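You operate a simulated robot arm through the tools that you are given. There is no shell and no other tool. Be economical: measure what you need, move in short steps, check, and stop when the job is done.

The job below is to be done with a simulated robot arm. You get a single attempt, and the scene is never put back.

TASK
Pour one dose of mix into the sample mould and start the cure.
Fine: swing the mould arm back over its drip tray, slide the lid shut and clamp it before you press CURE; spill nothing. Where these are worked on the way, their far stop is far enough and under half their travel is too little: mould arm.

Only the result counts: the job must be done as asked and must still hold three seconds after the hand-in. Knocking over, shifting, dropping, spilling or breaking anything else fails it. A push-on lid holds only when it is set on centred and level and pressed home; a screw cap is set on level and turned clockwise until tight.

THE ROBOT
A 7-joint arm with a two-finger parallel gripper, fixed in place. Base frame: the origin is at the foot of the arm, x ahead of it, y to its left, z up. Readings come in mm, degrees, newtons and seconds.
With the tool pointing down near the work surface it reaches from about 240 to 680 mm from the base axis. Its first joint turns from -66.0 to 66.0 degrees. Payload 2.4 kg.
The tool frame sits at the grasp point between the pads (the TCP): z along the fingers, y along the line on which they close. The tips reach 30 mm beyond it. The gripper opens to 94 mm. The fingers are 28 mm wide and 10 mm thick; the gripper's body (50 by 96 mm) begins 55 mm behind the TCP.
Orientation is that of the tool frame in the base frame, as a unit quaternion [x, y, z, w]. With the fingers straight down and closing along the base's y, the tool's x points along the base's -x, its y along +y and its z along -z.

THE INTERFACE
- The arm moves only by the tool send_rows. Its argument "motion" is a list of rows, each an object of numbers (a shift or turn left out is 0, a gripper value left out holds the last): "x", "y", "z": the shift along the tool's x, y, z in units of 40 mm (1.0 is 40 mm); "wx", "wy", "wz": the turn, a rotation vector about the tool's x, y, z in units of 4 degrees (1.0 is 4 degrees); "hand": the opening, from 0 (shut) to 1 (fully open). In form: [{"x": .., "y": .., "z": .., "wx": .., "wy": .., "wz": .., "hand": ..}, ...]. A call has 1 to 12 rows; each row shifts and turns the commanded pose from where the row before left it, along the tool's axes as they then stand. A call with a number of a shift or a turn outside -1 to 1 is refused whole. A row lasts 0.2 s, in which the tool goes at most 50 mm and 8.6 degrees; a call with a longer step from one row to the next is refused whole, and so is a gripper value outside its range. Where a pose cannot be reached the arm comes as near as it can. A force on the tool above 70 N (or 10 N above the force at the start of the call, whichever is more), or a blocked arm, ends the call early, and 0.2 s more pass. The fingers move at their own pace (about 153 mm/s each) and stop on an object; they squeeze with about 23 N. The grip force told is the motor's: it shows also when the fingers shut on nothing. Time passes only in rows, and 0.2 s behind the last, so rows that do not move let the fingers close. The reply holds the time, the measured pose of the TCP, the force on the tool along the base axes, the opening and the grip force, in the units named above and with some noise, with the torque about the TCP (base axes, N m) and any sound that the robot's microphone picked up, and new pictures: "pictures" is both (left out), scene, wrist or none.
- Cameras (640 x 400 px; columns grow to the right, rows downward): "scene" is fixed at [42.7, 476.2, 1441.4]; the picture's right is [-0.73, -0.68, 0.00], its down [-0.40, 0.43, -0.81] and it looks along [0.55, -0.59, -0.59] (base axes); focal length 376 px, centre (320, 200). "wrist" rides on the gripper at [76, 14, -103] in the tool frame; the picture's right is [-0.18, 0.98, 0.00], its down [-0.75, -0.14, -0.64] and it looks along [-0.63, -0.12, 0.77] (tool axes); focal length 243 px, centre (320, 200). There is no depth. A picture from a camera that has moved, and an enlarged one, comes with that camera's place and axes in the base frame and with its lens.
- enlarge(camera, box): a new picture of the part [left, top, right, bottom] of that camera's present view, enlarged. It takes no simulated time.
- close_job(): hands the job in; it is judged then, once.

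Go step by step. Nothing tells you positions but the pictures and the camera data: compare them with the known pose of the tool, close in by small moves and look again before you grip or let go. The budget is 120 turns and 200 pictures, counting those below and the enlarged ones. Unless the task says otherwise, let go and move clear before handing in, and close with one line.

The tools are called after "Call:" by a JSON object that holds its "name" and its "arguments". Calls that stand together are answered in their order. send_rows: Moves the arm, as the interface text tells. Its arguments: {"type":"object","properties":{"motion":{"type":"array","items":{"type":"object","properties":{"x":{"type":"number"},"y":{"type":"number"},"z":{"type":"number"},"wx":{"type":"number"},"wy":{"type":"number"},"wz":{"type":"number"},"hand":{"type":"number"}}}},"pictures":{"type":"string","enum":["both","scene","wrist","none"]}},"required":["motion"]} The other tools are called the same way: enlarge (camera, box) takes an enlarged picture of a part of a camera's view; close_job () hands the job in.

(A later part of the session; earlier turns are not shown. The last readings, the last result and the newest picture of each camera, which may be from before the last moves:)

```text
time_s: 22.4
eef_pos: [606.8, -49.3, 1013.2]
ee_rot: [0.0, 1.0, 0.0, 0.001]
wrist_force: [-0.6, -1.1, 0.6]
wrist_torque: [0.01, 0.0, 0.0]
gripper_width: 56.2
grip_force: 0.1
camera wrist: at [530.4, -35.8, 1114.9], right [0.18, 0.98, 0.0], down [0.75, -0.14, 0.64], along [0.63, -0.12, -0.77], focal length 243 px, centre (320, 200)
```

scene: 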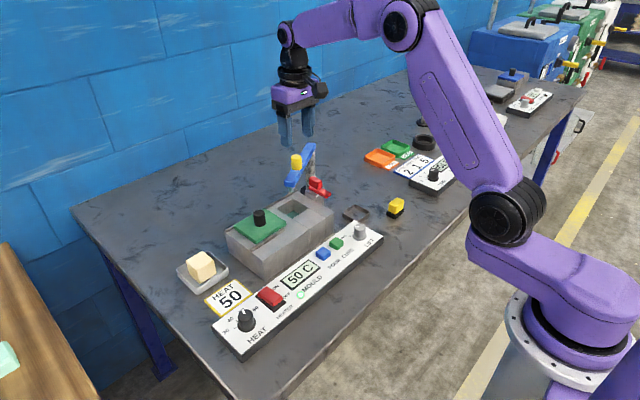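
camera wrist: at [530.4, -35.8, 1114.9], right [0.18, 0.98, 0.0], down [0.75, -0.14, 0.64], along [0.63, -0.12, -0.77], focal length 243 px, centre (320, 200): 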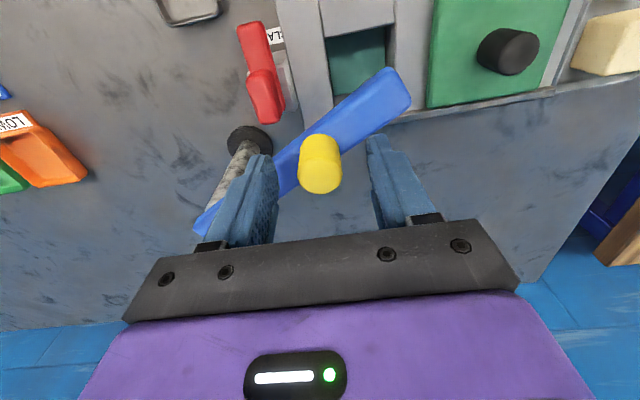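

Centred. Close, then swing back along the arc.

Call:
{"name": "send_rows", "arguments": {"motion": [{"hand": 0}, {}, {}], "pictures": "none"}}

Call:
{"name": "send_rows", "arguments": {"motion": [{"x": 0.23, "y": -0.15}, {"x": 0.22, "y": -0.17}, {"x": 0.2, "y": -0.19}, {"x": 0.19, "y": -0.2}, {"x": 0.17, "y": -0.22}, {"x": 0.15, "y": -0.23}, {"x": 0.13, "y": -0.24}, {"x": 0.1, "y": -0.25}, {"x": 0.08, "y": -0.26}, {"x": 0.06, "y": -0.27}, {"x": 0.035, "y": -0.27}, {"x": 0.01, "y": -0.27}]}}

```text
time_s: 23.2
eef_pos: [605.9, -49.4, 1011.9]
ee_rot: [0.0, 1.0, 0.0, 0.001]
wrist_force: [0.6, -1.1, -4.0]
wrist_torque: [-0.04, -0.44, 0.1]
gripper_width: 25.0
grip_force: 44.8
```

```text
time_s: 25.8
eef_pos: [542.0, -154.5, 1015.1]
ee_rot: [-0.002, 1.0, 0.003, -0.001]
wrist_force: [-9.1, 23.4, 3.7]
wrist_torque: [0.1, -0.49, 0.02]
gripper_width: 25.4
grip_force: 44.6
camera wrist: at [466.1, -141.7, 1117.2], right [0.18, 0.98, 0.0], down [0.76, -0.14, 0.64], along [0.63, -0.11, -0.77], focal length 243 px, centre (320, 200)
```

scene: 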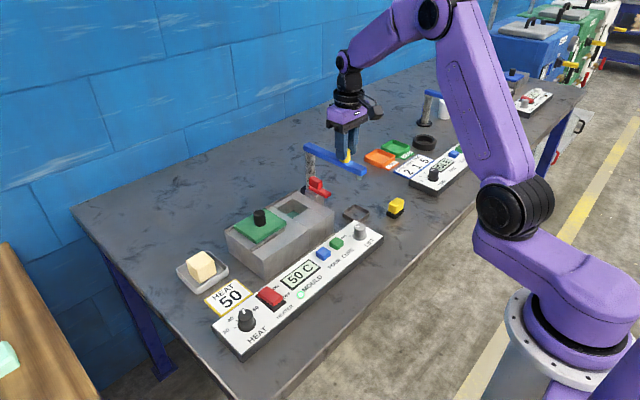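
wrist: 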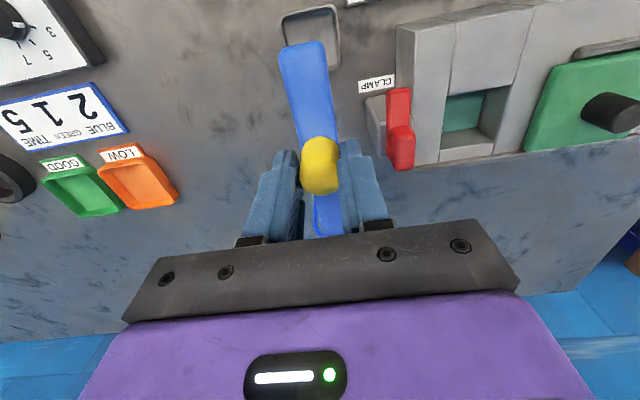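

The arm is back on its home stop over the tray. Release, rise, and travel above the lid knob.

Call:
{"name": "send_rows", "arguments": {"motion": [{"y": 0.06}, {"hand": 0.6}, {}, {"z": -0.9}, {"z": -0.9}, {"x": -0.15, "y": 0.9}, {"x": -0.15, "y": 0.9}, {"x": -0.15, "y": 0.9}, {"x": -0.15, "y": 0.9}, {"x": -0.15, "y": 0.9}, {"x": -0.25, "y": 0.9}, {"y": 0.6}]}}

Call:
{"name": "enlarge", "arguments": {"camera": "scene", "box": [290, 130, 420, 230]}}

```text
time_s: 28.4
eef_pos: [582.3, 83.7, 1087.3]
ee_rot: [0.0, 1.0, 0.0, 0.001]
wrist_force: [0.4, -0.4, -0.4]
wrist_torque: [0.0, -0.02, 0.05]
gripper_width: 56.5
grip_force: 0.0
camera wrist: at [505.8, 99.1, 1189.0], right [0.18, 0.98, 0.0], down [0.75, -0.14, 0.64], along [0.63, -0.12, -0.77], focal length 243 px, centre (320, 200)
```

scene: 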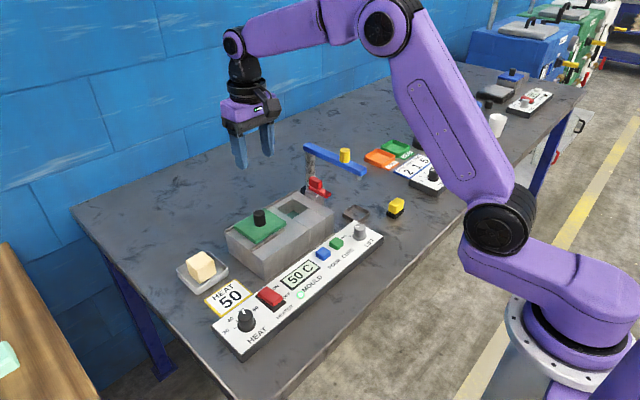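
wrist: 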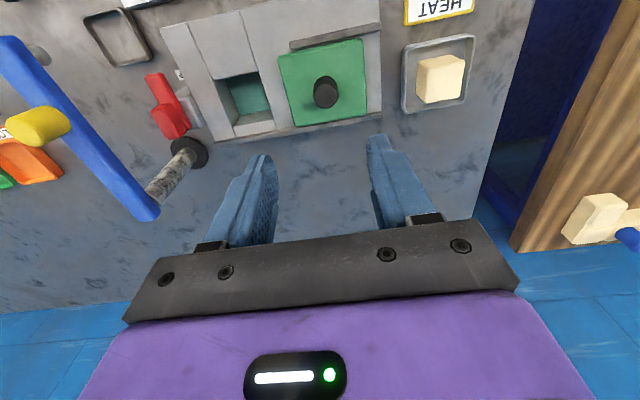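

```text
4.00 times, centred on (355, 180) of scene
camera zoom: at [42.7, 476.2, 1441.4], right [-0.73, -0.68, 0.0], down [-0.4, 0.43, -0.81], along [0.55, -0.59, -0.59], focal length 1502 px, centre (180, 280)
```

zoom: 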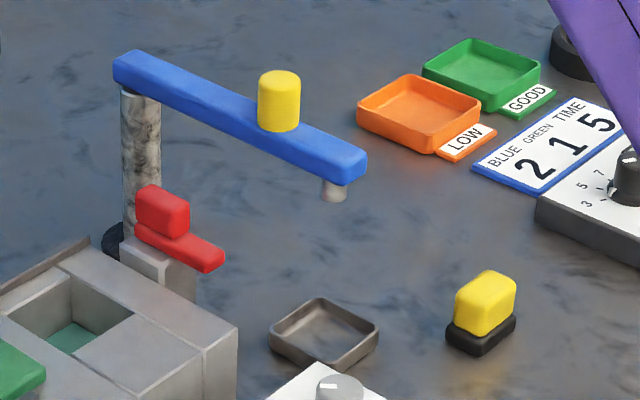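

Blue arm is over its tray. Lid knob is at about (586, 89); descending part way and checking.

Call:
{"name": "send_rows", "arguments": {"motion": [{"x": -0.1, "y": 0.13, "z": 0.8}, {"z": 0.9}, {"z": 0.9}, {"z": 0.4}, {}]}}

Call:
{"name": "enlarge", "arguments": {"camera": "scene", "box": [215, 160, 311, 220]}}

```text
time_s: 29.6
eef_pos: [586.6, 90.5, 964.3]
ee_rot: [0.0, 1.0, 0.0, -0.001]
wrist_force: [-0.2, -0.2, -0.6]
wrist_torque: [0.0, 0.0, 0.01]
gripper_width: 56.5
grip_force: 0.1
camera wrist: at [510.3, 103.8, 1067.0], right [0.18, 0.98, 0.0], down [0.75, -0.14, 0.64], along [0.63, -0.12, -0.77], focal length 243 px, centre (320, 200)
```

scene: 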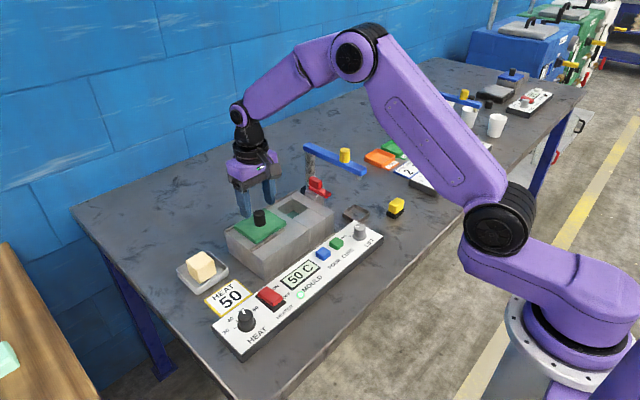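
wrist: 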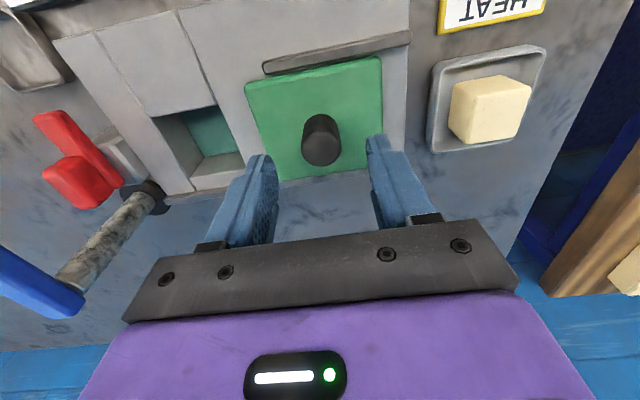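

```text
6.67 times, centred on (263, 190) of scene
camera zoom: at [42.7, 476.2, 1441.4], right [-0.73, -0.68, 0.0], down [-0.4, 0.43, -0.81], along [0.55, -0.59, -0.59], focal length 2504 px, centre (700, 267)
```

zoom: 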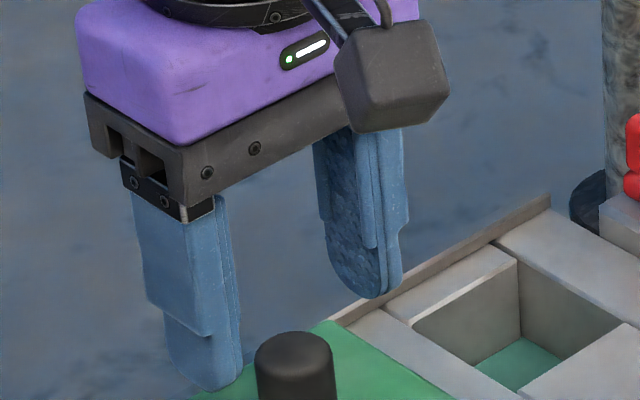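

Knob is on the tool axis. Lowering the fingers around it and closing.

Call:
{"name": "send_rows", "arguments": {"motion": [{"z": 0.4}, {"z": 0.3}, {}]}}

Call:
{"name": "enlarge", "arguments": {"camera": "scene", "box": [215, 180, 311, 240]}}

```text
time_s: 30.4
eef_pos: [587.5, 89.1, 937.5]
ee_rot: [0.0, 1.0, 0.001, -0.001]
wrist_force: [-0.5, 1.0, -1.3]
wrist_torque: [-0.01, 0.01, 0.01]
gripper_width: 56.1
grip_force: 0.1
camera wrist: at [511.5, 103.8, 1039.4], right [0.18, 0.98, 0.0], down [0.75, -0.14, 0.64], along [0.63, -0.12, -0.77], focal length 243 px, centre (320, 200)
```

scene: 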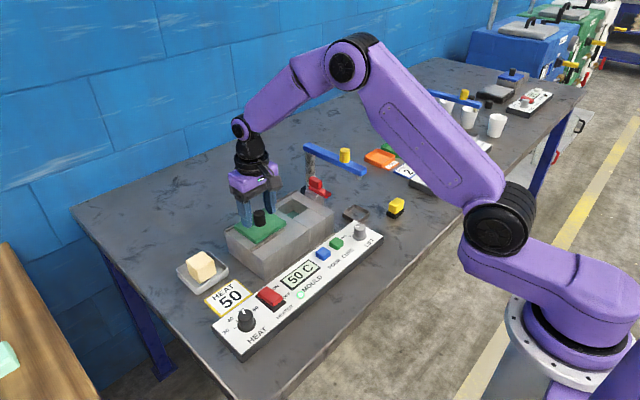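
wrist: 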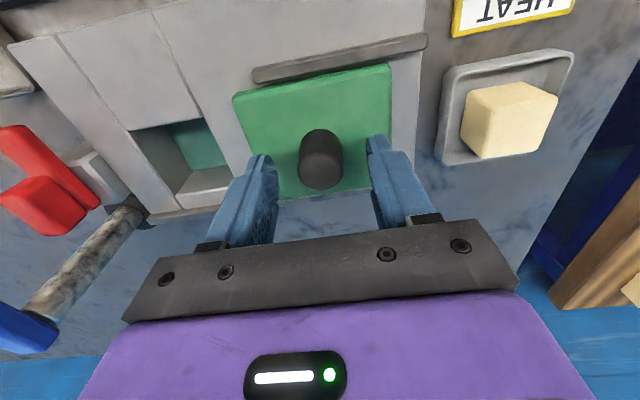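

```text
6.67 times, centred on (263, 210) of scene
camera zoom: at [42.7, 476.2, 1441.4], right [-0.73, -0.68, 0.0], down [-0.4, 0.43, -0.81], along [0.55, -0.59, -0.59], focal length 2504 px, centre (700, 133)
```

zoom: 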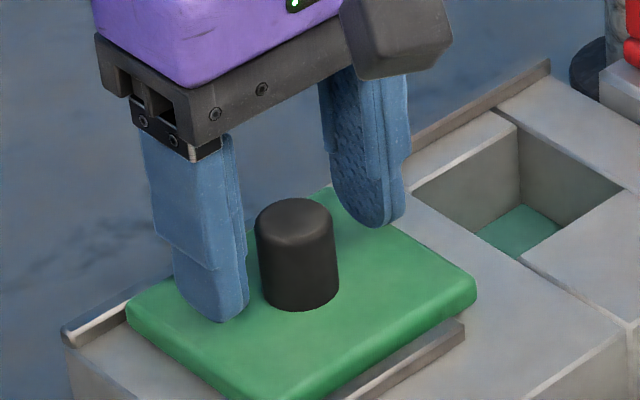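

Call:
{"name": "send_rows", "arguments": {"motion": [{"hand": 0}, {}, {}], "pictures": "none"}}

Call:
{"name": "send_rows", "arguments": {"motion": [{"y": -0.25}, {"y": -0.25}, {}]}}

```text
time_s: 31.2
eef_pos: [587.7, 90.2, 936.6]
ee_rot: [0.0, 1.0, -0.001, 0.0]
wrist_force: [0.6, 1.1, -0.6]
wrist_torque: [-0.33, -0.12, 0.01]
gripper_width: 25.5
grip_force: 45.6
```

```text
time_s: 32.0
eef_pos: [587.8, 69.8, 936.9]
ee_rot: [0.0, 1.0, 0.001, 0.002]
wrist_force: [12.3, -0.2, -9.9]
wrist_torque: [-0.39, -0.51, -0.07]
gripper_width: 25.2
grip_force: 45.6
camera wrist: at [511.1, 83.7, 1039.3], right [0.19, 0.98, 0.0], down [0.75, -0.14, 0.64], along [0.63, -0.12, -0.76], focal length 243 px, centre (320, 200)
```

scene: 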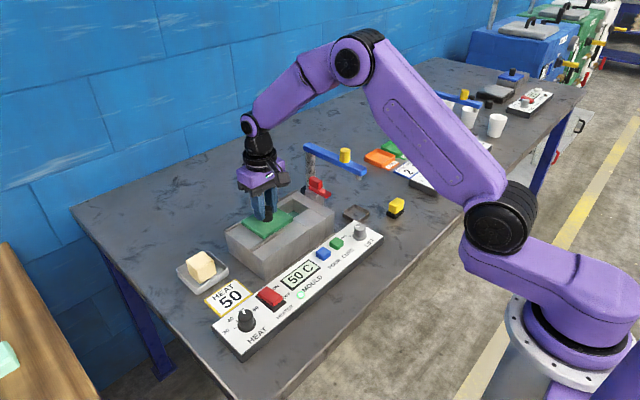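
wrist: 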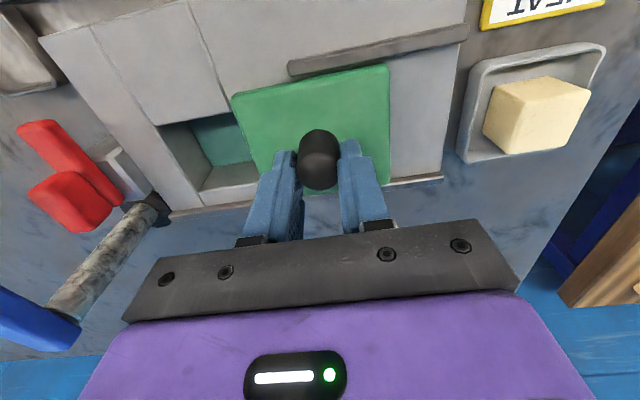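

The lid slides freely; easing off the side force and continuing.

Call:
{"name": "send_rows", "arguments": {"motion": [{"x": -0.04, "z": 0.03, "y": -0.25}, {"y": -0.25}, {"y": -0.25}, {"y": -0.25}, {}]}}

```text
time_s: 33.2
eef_pos: [587.8, 28.1, 936.4]
ee_rot: [0.0, 1.0, 0.0, 0.002]
wrist_force: [11.0, -1.0, 7.2]
wrist_torque: [-0.41, -0.02, -0.01]
gripper_width: 25.3
grip_force: 44.9
camera wrist: at [510.9, 41.9, 1039.2], right [0.18, 0.98, 0.0], down [0.75, -0.14, 0.64], along [0.63, -0.12, -0.76], focal length 243 px, centre (320, 200)
```

scene: 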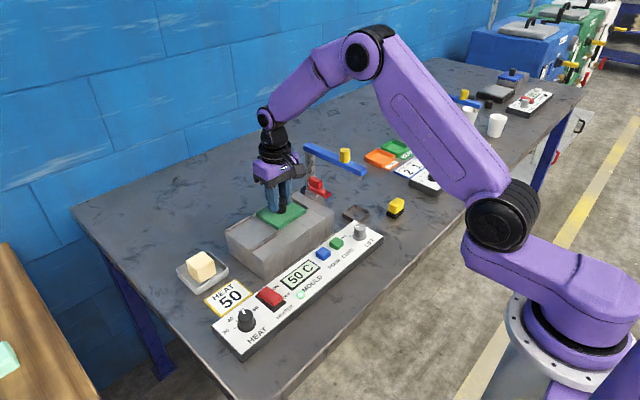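
wrist: 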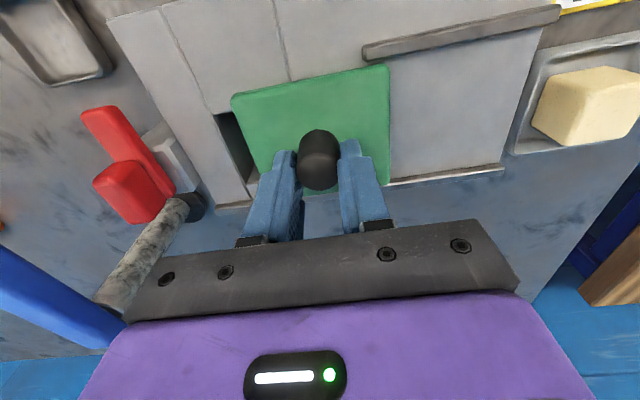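

Call:
{"name": "send_rows", "arguments": {"motion": [{"y": -0.25}, {"y": -0.25}, {"y": -0.25}, {"y": -0.15}, {}]}}

```text
time_s: 34.4
eef_pos: [587.8, -9.4, 937.7]
ee_rot: [0.0, 1.0, 0.0, 0.001]
wrist_force: [13.8, -2.9, -12.0]
wrist_torque: [0.4, -1.22, 0.07]
gripper_width: 25.4
grip_force: 44.5
camera wrist: at [511.0, 5.6, 1039.3], right [0.18, 0.98, 0.0], down [0.75, -0.14, 0.64], along [0.63, -0.12, -0.77], focal length 243 px, centre (320, 200)
```

scene: 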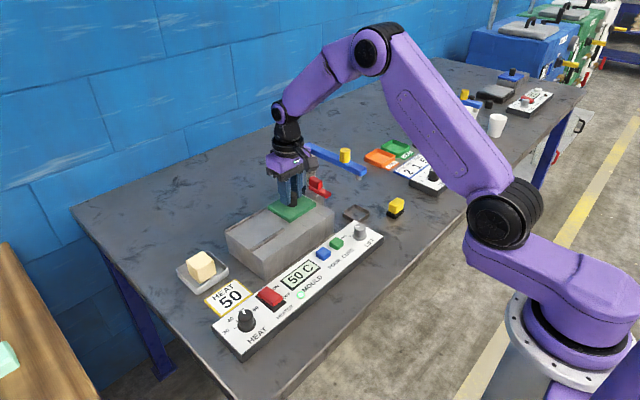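
wrist: 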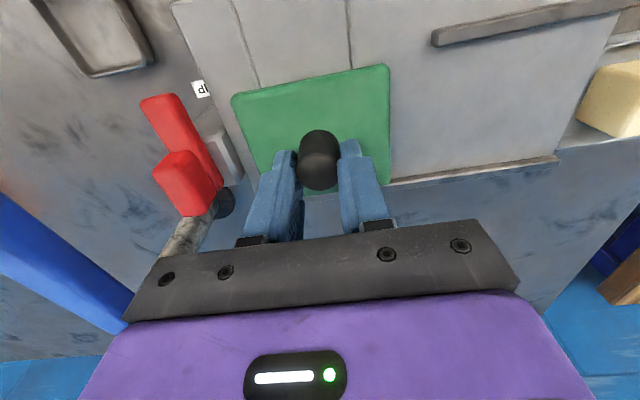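

Nearly centred over the mould; push gently on to the stop.

Call:
{"name": "send_rows", "arguments": {"motion": [{"y": -0.1}, {"y": -0.1}, {"y": -0.1}, {}]}}

```text
time_s: 35.4
eef_pos: [588.3, -10.1, 938.0]
ee_rot: [-0.006, 1.0, 0.002, -0.002]
wrist_force: [-2.1, 36.6, -3.2]
wrist_torque: [0.28, -0.51, -0.08]
gripper_width: 25.5
grip_force: 44.7
camera wrist: at [511.5, 2.7, 1039.9], right [0.17, 0.98, 0.0], down [0.76, -0.14, 0.64], along [0.63, -0.11, -0.77], focal length 243 px, centre (320, 200)
```

scene: 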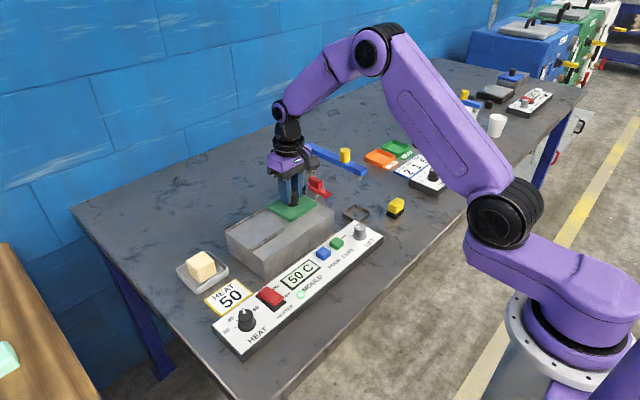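
wrist: 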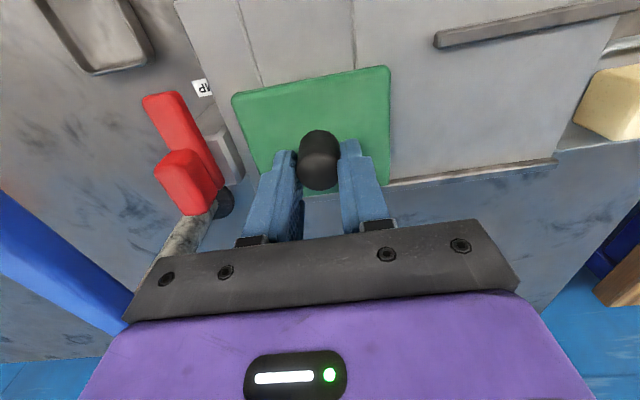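

Lid is on its stop over the mould. Release, rise, and take a look at the clamp.

Call:
{"name": "send_rows", "arguments": {"motion": [{"y": 0.26}, {"hand": 0.55}, {}, {"z": -0.8}, {"z": -0.9}, {"z": -0.9, "y": -0.5}, {"y": -0.9}, {"x": 0.6, "y": -0.8}, {"x": 0.6}, {}]}}

Call:
{"name": "enlarge", "arguments": {"camera": "scene", "box": [265, 160, 345, 230]}}

Call:
{"name": "enlarge", "arguments": {"camera": "wrist", "box": [250, 30, 410, 150]}}

```text
time_s: 37.6
eef_pos: [535.5, -98.7, 1042.8]
ee_rot: [0.0, 1.0, 0.001, 0.0]
wrist_force: [-0.4, -0.7, 0.6]
wrist_torque: [-0.01, -0.01, 0.02]
gripper_width: 51.8
grip_force: 0.2
camera wrist: at [460.5, -83.6, 1145.4], right [0.18, 0.98, 0.0], down [0.75, -0.14, 0.64], along [0.63, -0.12, -0.77], focal length 243 px, centre (320, 200)
```

scene: 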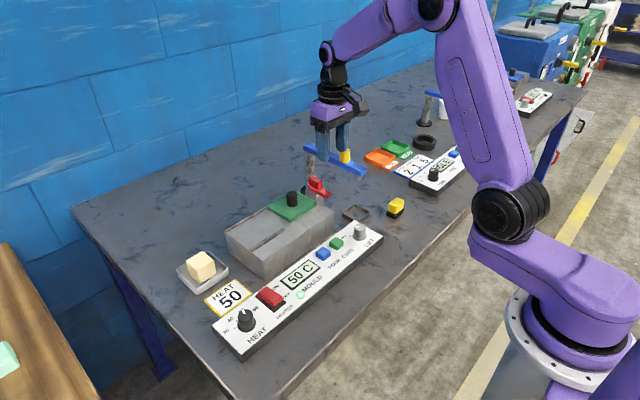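
wrist: 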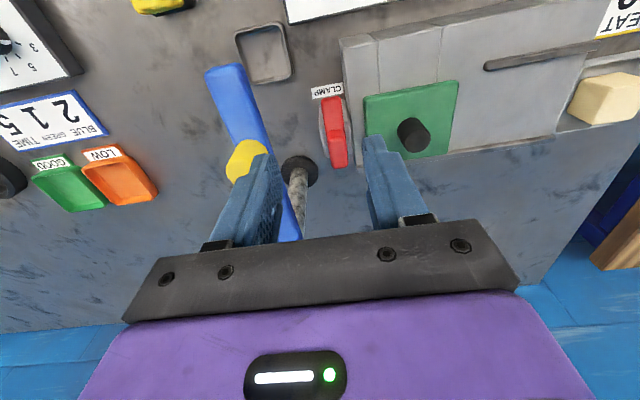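

```text
5.71 times, centred on (305, 195) of scene
camera zoom: at [42.7, 476.2, 1441.4], right [-0.73, -0.68, 0.0], down [-0.4, 0.43, -0.81], along [0.55, -0.59, -0.59], focal length 2146 px, centre (406, 229)
```

zoom: 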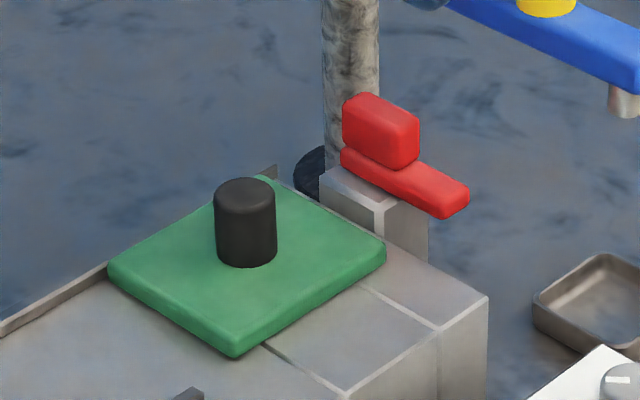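

```text
3.33 times, centred on (330, 90) of wrist
camera zoom: at [460.5, -83.6, 1145.4], right [0.18, 0.98, 0.0], down [0.75, -0.14, 0.64], along [0.63, -0.12, -0.77], focal length 809 px, centre (287, 567)
```

zoom: 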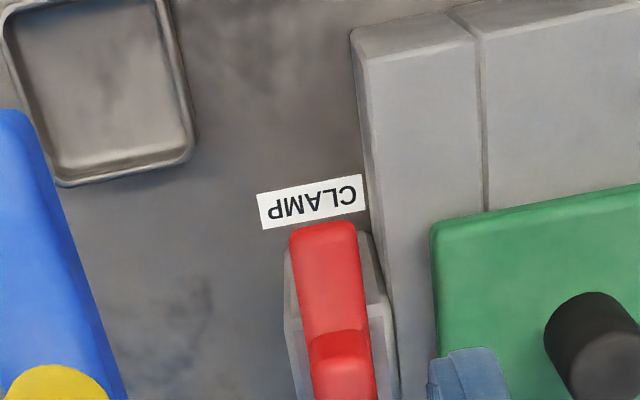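

The clamp looks like a turn lever: bar pointing toward the robot, grip block above its pivot near (587, -92). I'll position over it and check.

Call:
{"name": "send_rows", "arguments": {"motion": [{"x": -0.65, "y": 0.08}, {"x": -0.64, "y": 0.08}, {"z": 0.6}, {"z": 0.6}, {}]}}

Call:
{"name": "enlarge", "arguments": {"camera": "wrist", "box": [240, 70, 400, 190]}}

Call:
{"name": "enlarge", "arguments": {"camera": "scene", "box": [275, 140, 355, 210]}}

```text
time_s: 38.8
eef_pos: [588.8, -93.2, 992.0]
ee_rot: [0.001, 1.0, 0.0, 0.0]
wrist_force: [-0.5, -0.4, 0.2]
wrist_torque: [0.01, -0.01, 0.0]
gripper_width: 51.6
grip_force: 0.0
camera wrist: at [512.5, -79.1, 1095.7], right [0.18, 0.98, 0.0], down [0.75, -0.14, 0.64], along [0.63, -0.12, -0.77], focal length 243 px, centre (320, 200)
```

scene: 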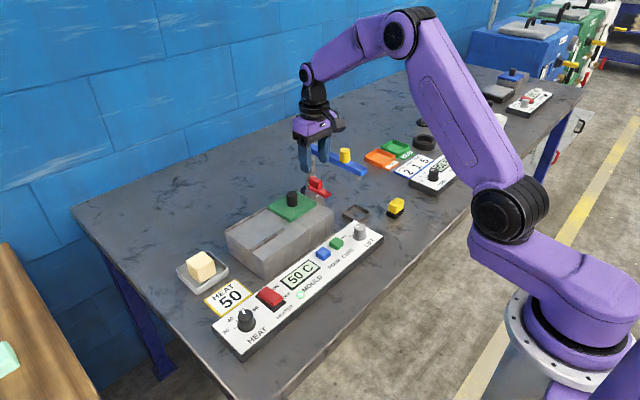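
wrist: 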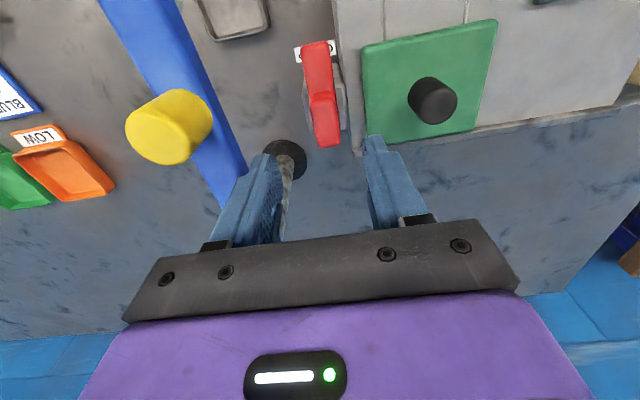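

```text
3.33 times, centred on (320, 130) of wrist
camera zoom: at [512.5, -79.1, 1095.7], right [0.18, 0.98, 0.0], down [0.75, -0.14, 0.64], along [0.63, -0.12, -0.77], focal length 809 px, centre (320, 433)
```

zoom: 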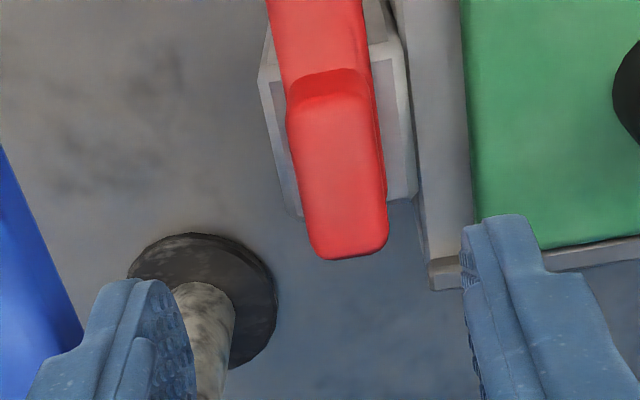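

```text
5.71 times, centred on (315, 175) of scene
camera zoom: at [42.7, 476.2, 1441.4], right [-0.73, -0.68, 0.0], down [-0.4, 0.43, -0.81], along [0.55, -0.59, -0.59], focal length 2146 px, centre (349, 343)
```

zoom: 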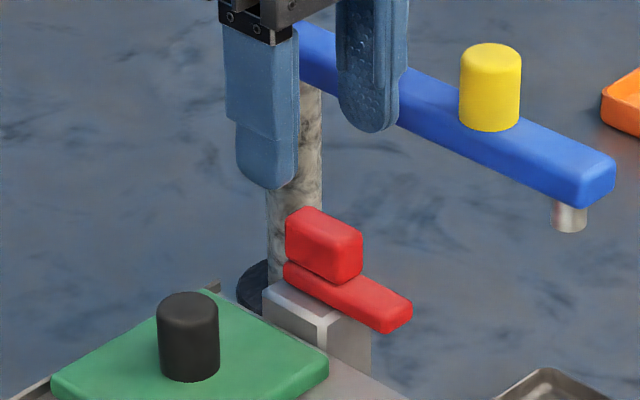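

The grip block's centre is near (580, -88) and its pedestal centred near (588, -88). I lower the fingers around the block.

Call:
{"name": "send_rows", "arguments": {"motion": [{"y": 0.1, "x": 0.05, "z": 0.4}, {"z": 0.4}, {"z": 0.4}, {}]}}

Call:
{"name": "enlarge", "arguments": {"camera": "scene", "box": [275, 140, 355, 210]}}

Call:
{"name": "enlarge", "arguments": {"camera": "wrist", "box": [240, 80, 400, 200]}}

```text
time_s: 39.8
eef_pos: [590.0, -87.7, 943.9]
ee_rot: [0.0, 1.0, 0.0, 0.0]
wrist_force: [0.7, -0.8, 0.2]
wrist_torque: [0.0, -0.04, 0.0]
gripper_width: 51.7
grip_force: 0.1
camera wrist: at [511.8, -73.8, 1046.4], right [0.18, 0.98, 0.0], down [0.75, -0.14, 0.64], along [0.63, -0.12, -0.77], focal length 243 px, centre (320, 200)
```

scene: 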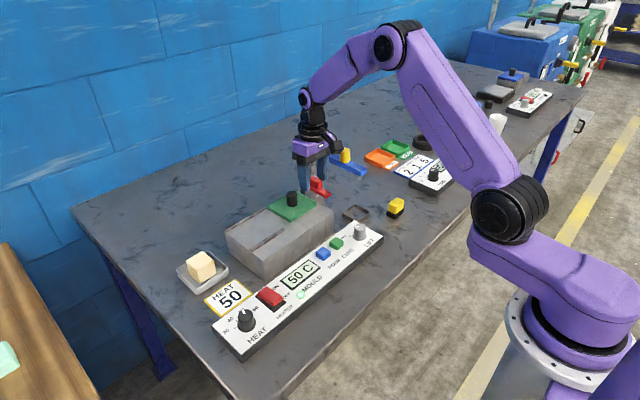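
wrist: 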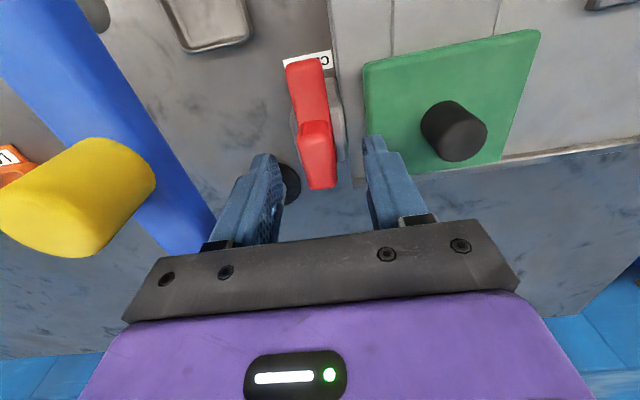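

```text
5.71 times, centred on (315, 175) of scene
camera zoom: at [42.7, 476.2, 1441.4], right [-0.73, -0.68, 0.0], down [-0.4, 0.43, -0.81], along [0.55, -0.59, -0.59], focal length 2146 px, centre (349, 343)
```

zoom: 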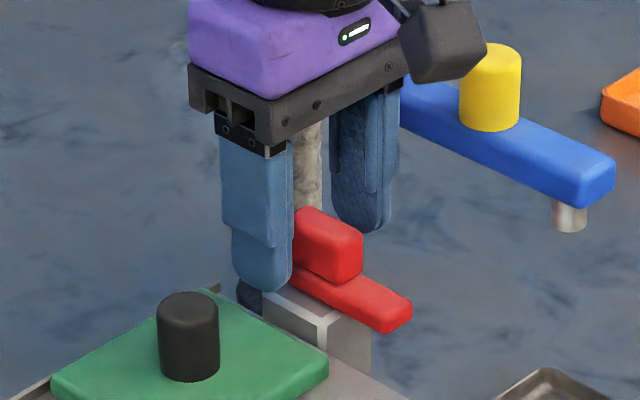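

```text
3.33 times, centred on (320, 140) of wrist
camera zoom: at [511.8, -73.8, 1046.4], right [0.18, 0.98, 0.0], down [0.75, -0.14, 0.64], along [0.63, -0.12, -0.77], focal length 809 px, centre (320, 400)
```

zoom: 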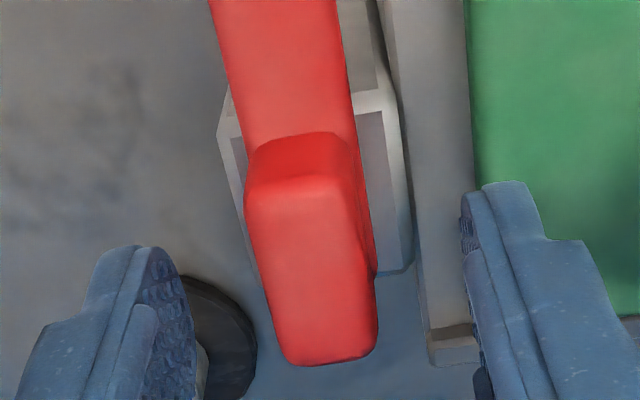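

Fingers straddle the block at the pivot. Close and try a small clockwise turn.

Call:
{"name": "send_rows", "arguments": {"motion": [{"hand": 0}, {}, {}], "pictures": "none"}}

Call:
{"name": "send_rows", "arguments": {"motion": [{"wz": 1}, {"wz": 1}, {"wz": 1}, {}]}}

Call:
{"name": "enlarge", "arguments": {"camera": "scene", "box": [275, 140, 355, 210]}}

```text
time_s: 40.6
eef_pos: [587.9, -88.0, 945.6]
ee_rot: [0.001, 1.0, 0.0, 0.0]
wrist_force: [-0.7, 3.2, -2.8]
wrist_torque: [0.04, -0.27, 0.0]
gripper_width: 18.0
grip_force: 45.3
```

```text
time_s: 41.6
eef_pos: [587.7, -90.0, 944.3]
ee_rot: [0.105, 0.994, 0.0, -0.001]
wrist_force: [-1.7, -1.4, 2.8]
wrist_torque: [0.35, 1.14, -0.01]
gripper_width: 17.9
grip_force: 44.8
camera wrist: at [516.6, -58.4, 1046.6], right [0.39, 0.92, 0.0], down [0.71, -0.3, 0.64], along [0.59, -0.25, -0.77], focal length 243 px, centre (320, 200)
```

scene: 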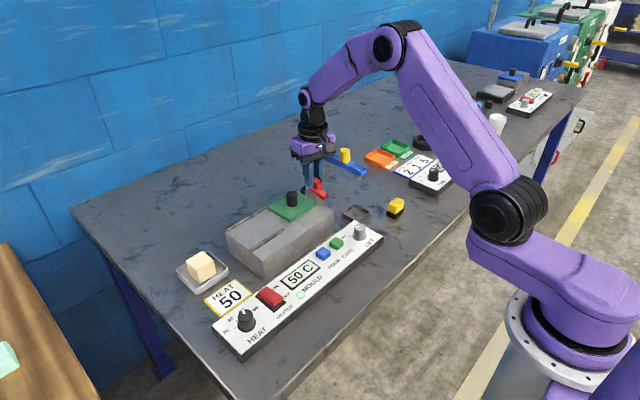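
wrist: 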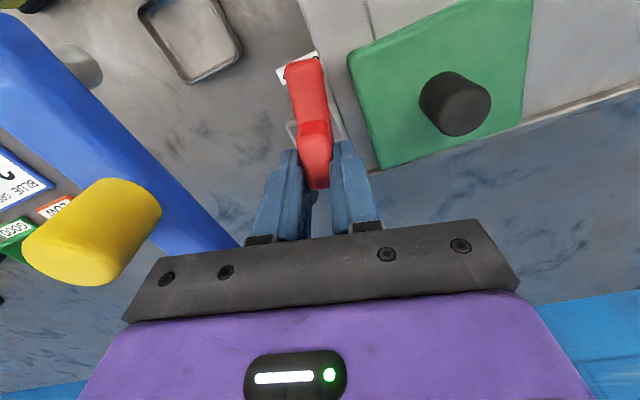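

```text
5.71 times, centred on (315, 175) of scene
camera zoom: at [42.7, 476.2, 1441.4], right [-0.73, -0.68, 0.0], down [-0.4, 0.43, -0.81], along [0.55, -0.59, -0.59], focal length 2146 px, centre (349, 343)
```

zoom: 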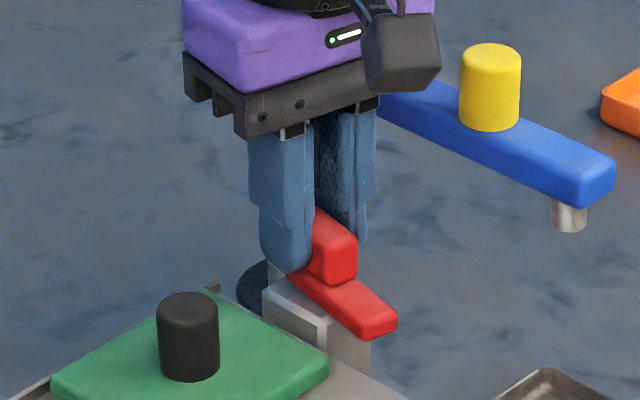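

The lever turns along with no resistance, pivoting as expected. Continuing the turn.

Call:
{"name": "send_rows", "arguments": {"motion": [{"wz": 1}, {"wz": 1}, {"wz": 1}, {"wz": 1}, {"wz": 1}, {"wz": 1}, {"wz": 1}, {"wz": 1}, {}]}}

Call:
{"name": "enlarge", "arguments": {"camera": "scene", "box": [275, 140, 355, 210]}}

```text
time_s: 43.6
eef_pos: [587.7, -89.9, 944.2]
ee_rot: [0.376, 0.926, -0.002, -0.001]
wrist_force: [-22.1, -17.1, -3.8]
wrist_torque: [-0.52, -0.33, 0.12]
gripper_width: 17.6
grip_force: 44.9
camera wrist: at [543.1, -26.3, 1046.6], right [0.82, 0.58, 0.0], down [0.45, -0.63, 0.64], along [0.37, -0.53, -0.77], focal length 243 px, centre (320, 200)
```

scene: 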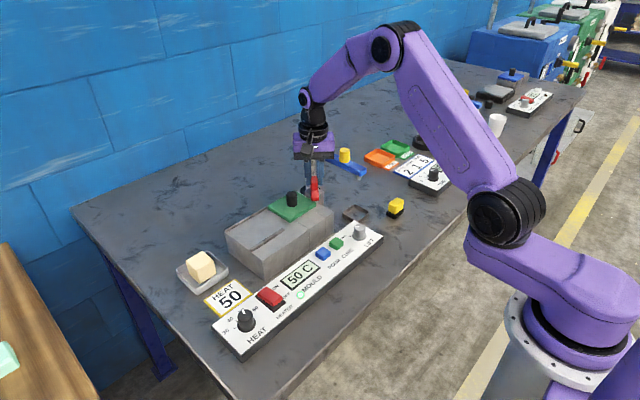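
wrist: 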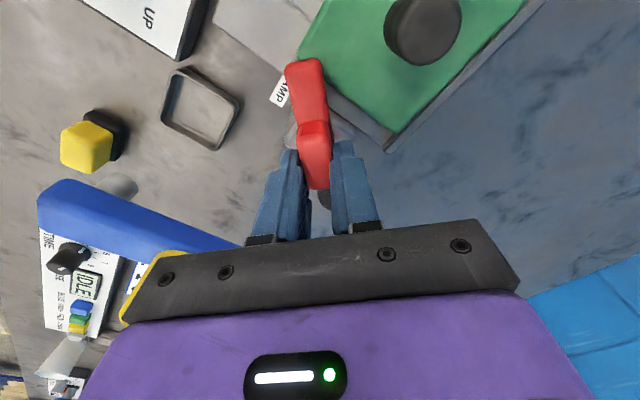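

```text
5.71 times, centred on (315, 175) of scene
camera zoom: at [42.2, 475.7, 1441.6], right [-0.73, -0.68, 0.0], down [-0.4, 0.43, -0.81], along [0.55, -0.59, -0.59], focal length 2146 px, centre (349, 343)
```

zoom: 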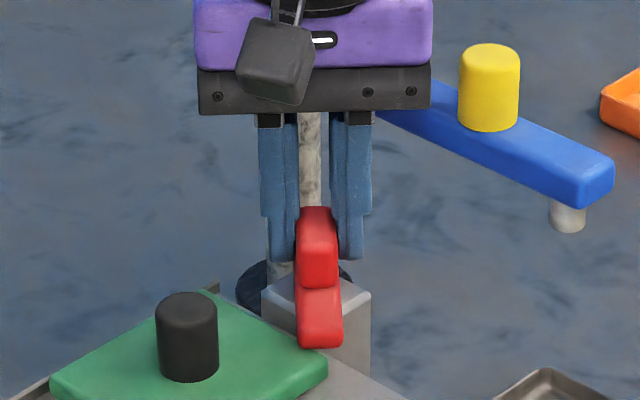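

Half turned with some side force (grip slightly off the pivot). I ease about 3 mm in that direction and continue.

Call:
{"name": "send_rows", "arguments": {"motion": [{"x": 0.01, "y": -0.07}, {"wz": 1}, {"wz": 1}, {"wz": 1}, {"wz": 1}, {}], "pictures": "none"}}

Call:
{"name": "enlarge", "arguments": {"camera": "scene", "box": [265, 150, 345, 220]}}

```text
time_s: 45.0
eef_pos: [585.8, -91.1, 944.6]
ee_rot: [0.501, 0.866, -0.001, -0.001]
wrist_force: [-8.6, -15.4, -20.8]
wrist_torque: [-1.04, -0.62, 0.05]
gripper_width: 17.8
grip_force: 45.0
```

```text
5.71 times, centred on (305, 185) of scene
camera zoom: at [42.9, 475.7, 1441.6], right [-0.73, -0.68, 0.0], down [-0.4, 0.43, -0.81], along [0.55, -0.59, -0.59], focal length 2146 px, centre (406, 286)
```

zoom: 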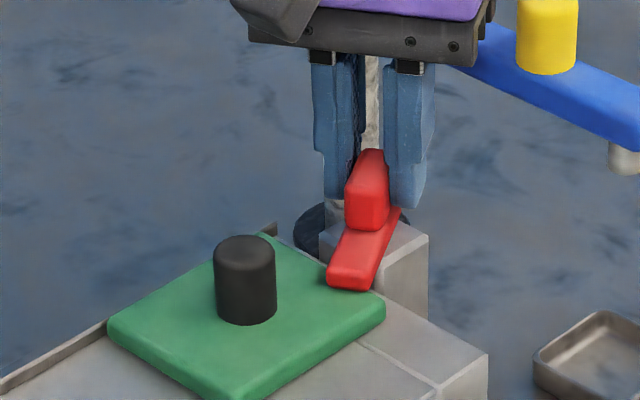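

Call:
{"name": "send_rows", "arguments": {"motion": [{"x": -0.03, "y": -0.03, "z": 0.03}, {"wz": 1}, {"wz": 1}, {"wz": 1}, {"wz": 1}, {"wz": 1}, {}], "pictures": "none"}}

Call:
{"name": "enlarge", "arguments": {"camera": "scene", "box": [265, 150, 345, 220]}}

```text
time_s: 46.6
eef_pos: [584.8, -90.9, 943.7]
ee_rot: [0.644, 0.765, -0.001, -0.001]
wrist_force: [-21.1, -6.9, -4.5]
wrist_torque: [-0.84, -0.18, 0.07]
gripper_width: 17.7
grip_force: 45.2
```

```text
5.71 times, centred on (305, 185) of scene
camera zoom: at [42.2, 476.0, 1441.5], right [-0.73, -0.68, 0.0], down [-0.4, 0.43, -0.81], along [0.55, -0.59, -0.59], focal length 2146 px, centre (406, 286)
```

zoom: 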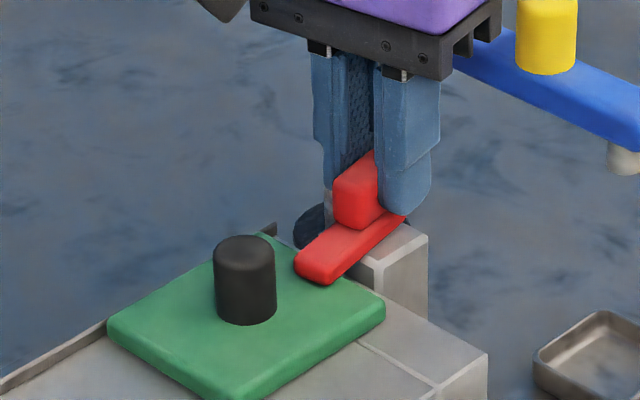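

Call:
{"name": "send_rows", "arguments": {"motion": [{"x": -0.01, "y": -0.06}, {"wz": 1}, {"wz": 1}, {"wz": 1}, {}]}}

Call:
{"name": "enlarge", "arguments": {"camera": "scene", "box": [265, 150, 345, 220]}}

```text
time_s: 47.8
eef_pos: [585.3, -91.6, 945.3]
ee_rot: [0.719, 0.695, 0.001, 0.001]
wrist_force: [0.3, -3.5, 0.5]
wrist_torque: [0.83, 0.28, 0.05]
gripper_width: 18.0
grip_force: 45.3
camera wrist: at [601.3, -15.1, 1046.7], right [0.98, -0.22, 0.0], down [-0.17, -0.75, 0.64], along [-0.14, -0.63, -0.77], focal length 243 px, centre (320, 200)
```

scene: 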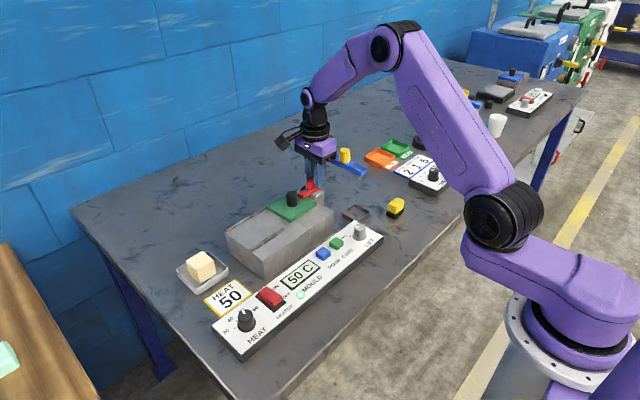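
wrist: 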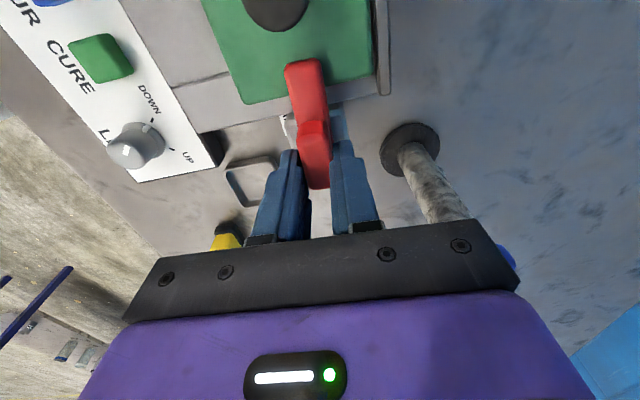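

```text
5.71 times, centred on (305, 185) of scene
camera zoom: at [42.7, 476.1, 1441.5], right [-0.73, -0.68, 0.0], down [-0.4, 0.43, -0.81], along [0.55, -0.59, -0.59], focal length 2146 px, centre (406, 286)
```

zoom: 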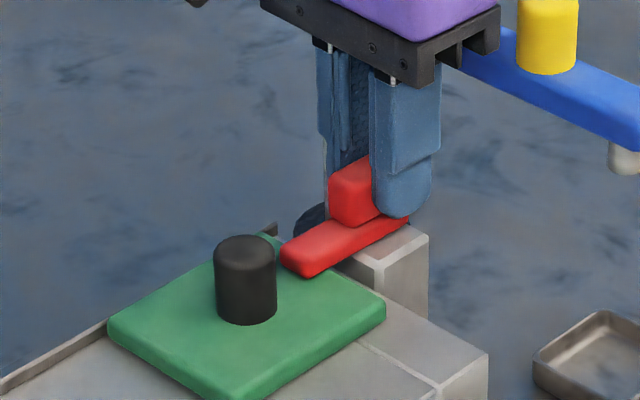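

The bar lies over the lid at about 92°. I'll turn a bit more to feel for its stop.

Call:
{"name": "send_rows", "arguments": {"motion": [{"wz": 1}, {"wz": 1}, {}], "pictures": "none"}}

Call:
{"name": "enlarge", "arguments": {"camera": "scene", "box": [265, 150, 345, 220]}}

```text
time_s: 48.6
eef_pos: [585.0, -90.9, 945.2]
ee_rot: [0.765, 0.644, 0.001, 0.002]
wrist_force: [-1.5, 0.8, 11.8]
wrist_torque: [-0.91, 0.21, 1.61]
gripper_width: 19.9
grip_force: 44.8
```

```text
5.71 times, centred on (305, 185) of scene
camera zoom: at [42.5, 476.3, 1441.4], right [-0.73, -0.68, 0.0], down [-0.4, 0.43, -0.81], along [0.55, -0.59, -0.59], focal length 2146 px, centre (406, 286)
```

zoom: 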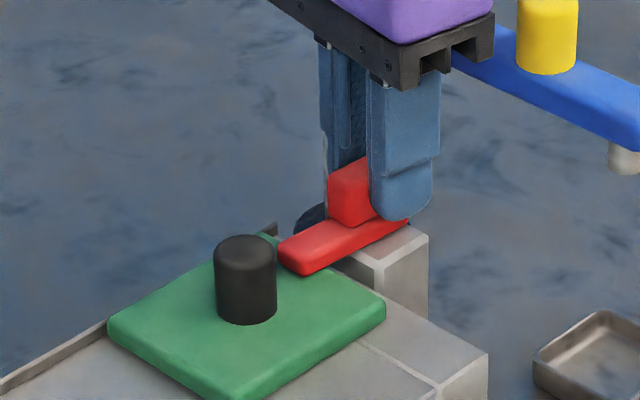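

The torque rose: the clamp is on its stop. Back off slightly, release and rise.

Call:
{"name": "send_rows", "arguments": {"motion": [{"wz": -1}, {"wz": -0.6}, {"hand": 0.5}, {}, {"z": -0.6}, {"z": -0.9}, {"z": -0.9}, {"z": -0.9}]}}

Call:
{"name": "enlarge", "arguments": {"camera": "scene", "box": [265, 150, 345, 220]}}

```text
time_s: 50.4
eef_pos: [584.2, -93.9, 1076.6]
ee_rot: [0.729, 0.684, -0.001, -0.001]
wrist_force: [0.2, 0.4, 0.7]
wrist_torque: [0.01, 0.0, 0.01]
gripper_width: 46.9
grip_force: 0.0
camera wrist: at [603.7, -18.0, 1177.8], right [0.97, -0.25, 0.0], down [-0.19, -0.74, 0.64], along [-0.16, -0.62, -0.77], focal length 243 px, centre (320, 200)
```

scene: 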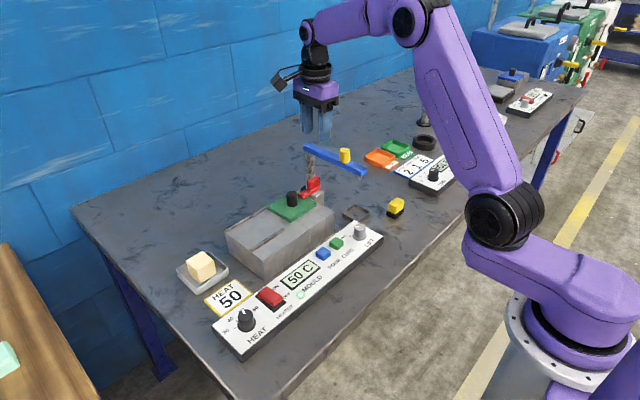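
wrist: 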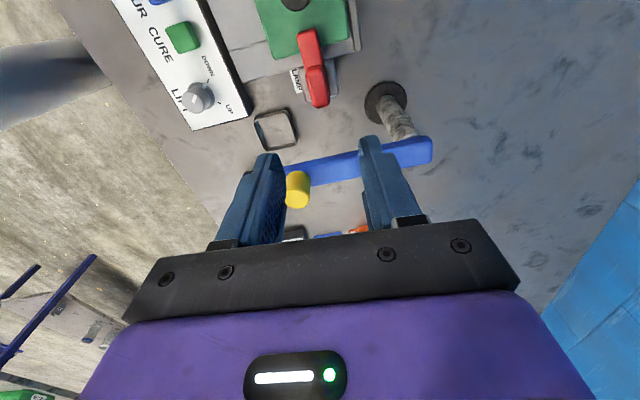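

```text
5.71 times, centred on (305, 185) of scene
camera zoom: at [42.7, 476.2, 1441.4], right [-0.73, -0.68, 0.0], down [-0.4, 0.43, -0.81], along [0.55, -0.59, -0.59], focal length 2146 px, centre (406, 286)
```

zoom: 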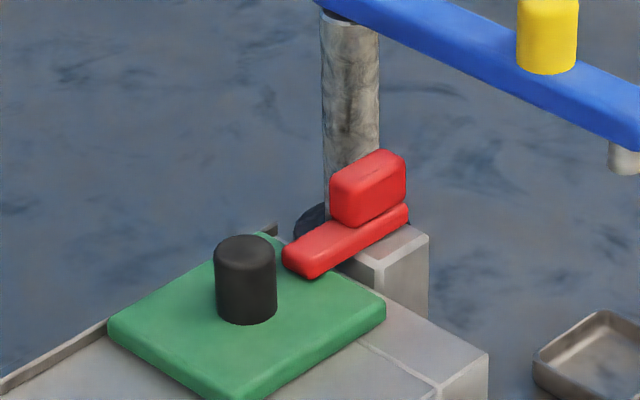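

Clamp bar sits over the lid. Turning the tool back to its straight heading before going to CURE.

Call:
{"name": "send_rows", "arguments": {"motion": [{"wz": -1}, {"wz": -1}, {"wz": -1}, {"wz": -1}, {"wz": -1}, {"wz": -1}, {"wz": -1}, {"wz": -1}, {"wz": -1}, {"wz": -1}, {"wz": -1}, {"wz": -1}], "pictures": "none"}}

Call:
{"name": "send_rows", "arguments": {"motion": [{"wz": -1}, {"wz": -1}, {"wz": -1}, {"wz": -1}, {"wz": -1}, {"wz": -1}, {"wz": -1}, {"wz": -1}, {"wz": -1}, {"wz": -1}, {"wz": -1}, {"wz": -0.4}], "pictures": "none"}}

Call:
{"name": "send_rows", "arguments": {"motion": [{"x": 0.84, "y": 0.48}, {"x": 0.84, "y": 0.48}, {"x": 0.84, "y": 0.48}, {"x": 0.84, "y": 0.48}, {"z": 0.9}, {"z": 0.9}, {"z": 0.9}, {}]}}

```text
time_s: 53.0
eef_pos: [584.1, -91.3, 1074.9]
ee_rot: [0.386, 0.922, 0.001, 0.0]
wrist_force: [0.3, -0.4, 0.7]
wrist_torque: [0.0, -0.03, -0.02]
gripper_width: 47.0
grip_force: 0.0
```

```text
time_s: 55.6
eef_pos: [583.0, -92.1, 1076.2]
ee_rot: [-0.001, 1.0, 0.0, 0.0]
wrist_force: [0.6, -0.5, 0.4]
wrist_torque: [-0.01, 0.01, 0.0]
gripper_width: 46.8
grip_force: 0.2
```

```text
time_s: 57.4
eef_pos: [447.8, -16.4, 967.2]
ee_rot: [0.0, 1.0, 0.0, 0.0]
wrist_force: [0.8, -0.1, 0.8]
wrist_torque: [-0.03, 0.01, 0.02]
gripper_width: 47.1
grip_force: 0.0
camera wrist: at [371.6, -2.2, 1069.3], right [0.18, 0.98, 0.0], down [0.75, -0.14, 0.64], along [0.63, -0.12, -0.77], focal length 243 px, centre (320, 200)
```

scene: 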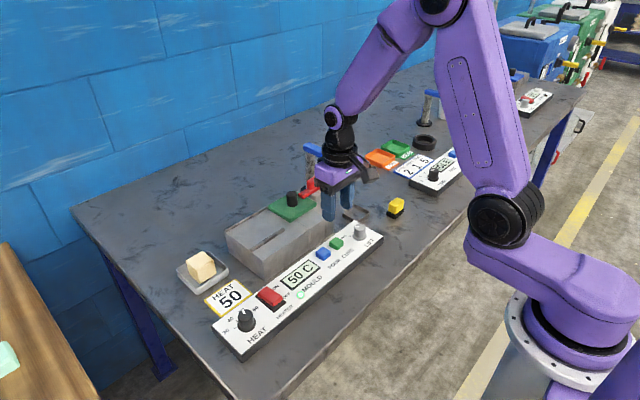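
wrist: 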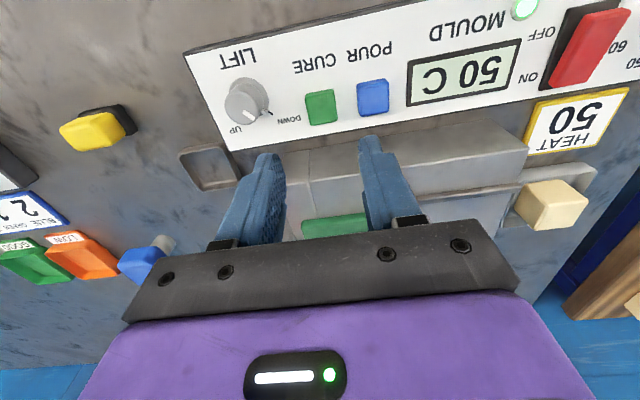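

CURE sits right below at about (446, -16). Closing the fingers and descending.

Call:
{"name": "send_rows", "arguments": {"motion": [{"x": 0.04, "hand": 0}, {"z": 0.8}, {"z": 0.8}, {"z": 0.25}, {}]}}

Call:
{"name": "enlarge", "arguments": {"camera": "scene", "box": [295, 205, 375, 255]}}

```text
time_s: 58.6
eef_pos: [447.9, -17.8, 895.0]
ee_rot: [-0.001, 1.0, 0.0, 0.0]
wrist_force: [-0.4, 0.1, 0.4]
wrist_torque: [-0.01, 0.0, 0.04]
gripper_width: 0.0
grip_force: 22.8
camera wrist: at [371.9, -2.1, 996.6], right [0.18, 0.98, 0.0], down [0.75, -0.14, 0.64], along [0.63, -0.12, -0.77], focal length 243 px, centre (320, 200)
```

scene: 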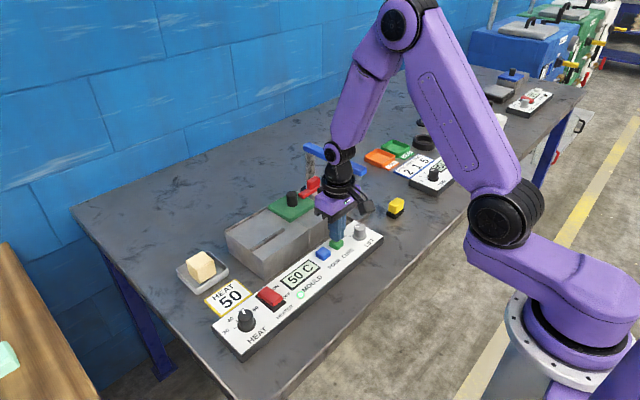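
wrist: 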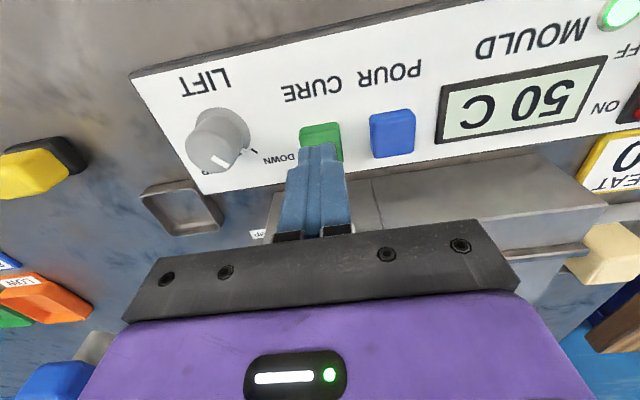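

```text
8.00 times, centred on (335, 230) of scene
camera zoom: at [42.7, 476.2, 1441.4], right [-0.73, -0.68, 0.0], down [-0.4, 0.43, -0.81], along [0.55, -0.59, -0.59], focal length 3004 px, centre (200, -40)
```

zoom: 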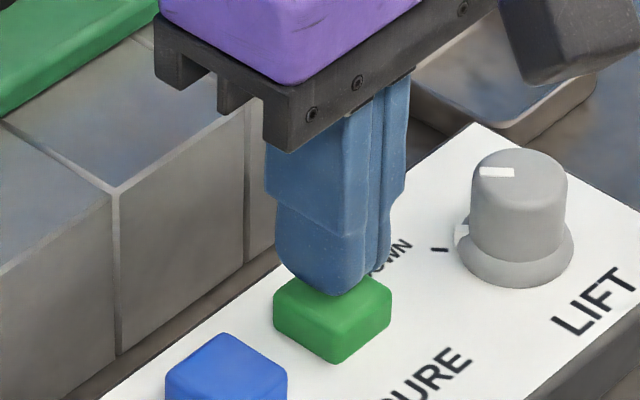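

Tips are above the CURE button. Pressing gently.

Call:
{"name": "send_rows", "arguments": {"motion": [{"z": 0.1}, {"z": 0.1}, {"z": 0.08}, {}], "pictures": "none"}}

```text
time_s: 59.6
eef_pos: [449.0, -15.5, 883.5]
ee_rot: [-0.001, 1.0, 0.0, 0.0]
wrist_force: [-1.8, -0.9, 3.0]
wrist_torque: [-0.05, 0.01, 0.02]
gripper_width: 0.1
grip_force: 23.3
heard: click
```

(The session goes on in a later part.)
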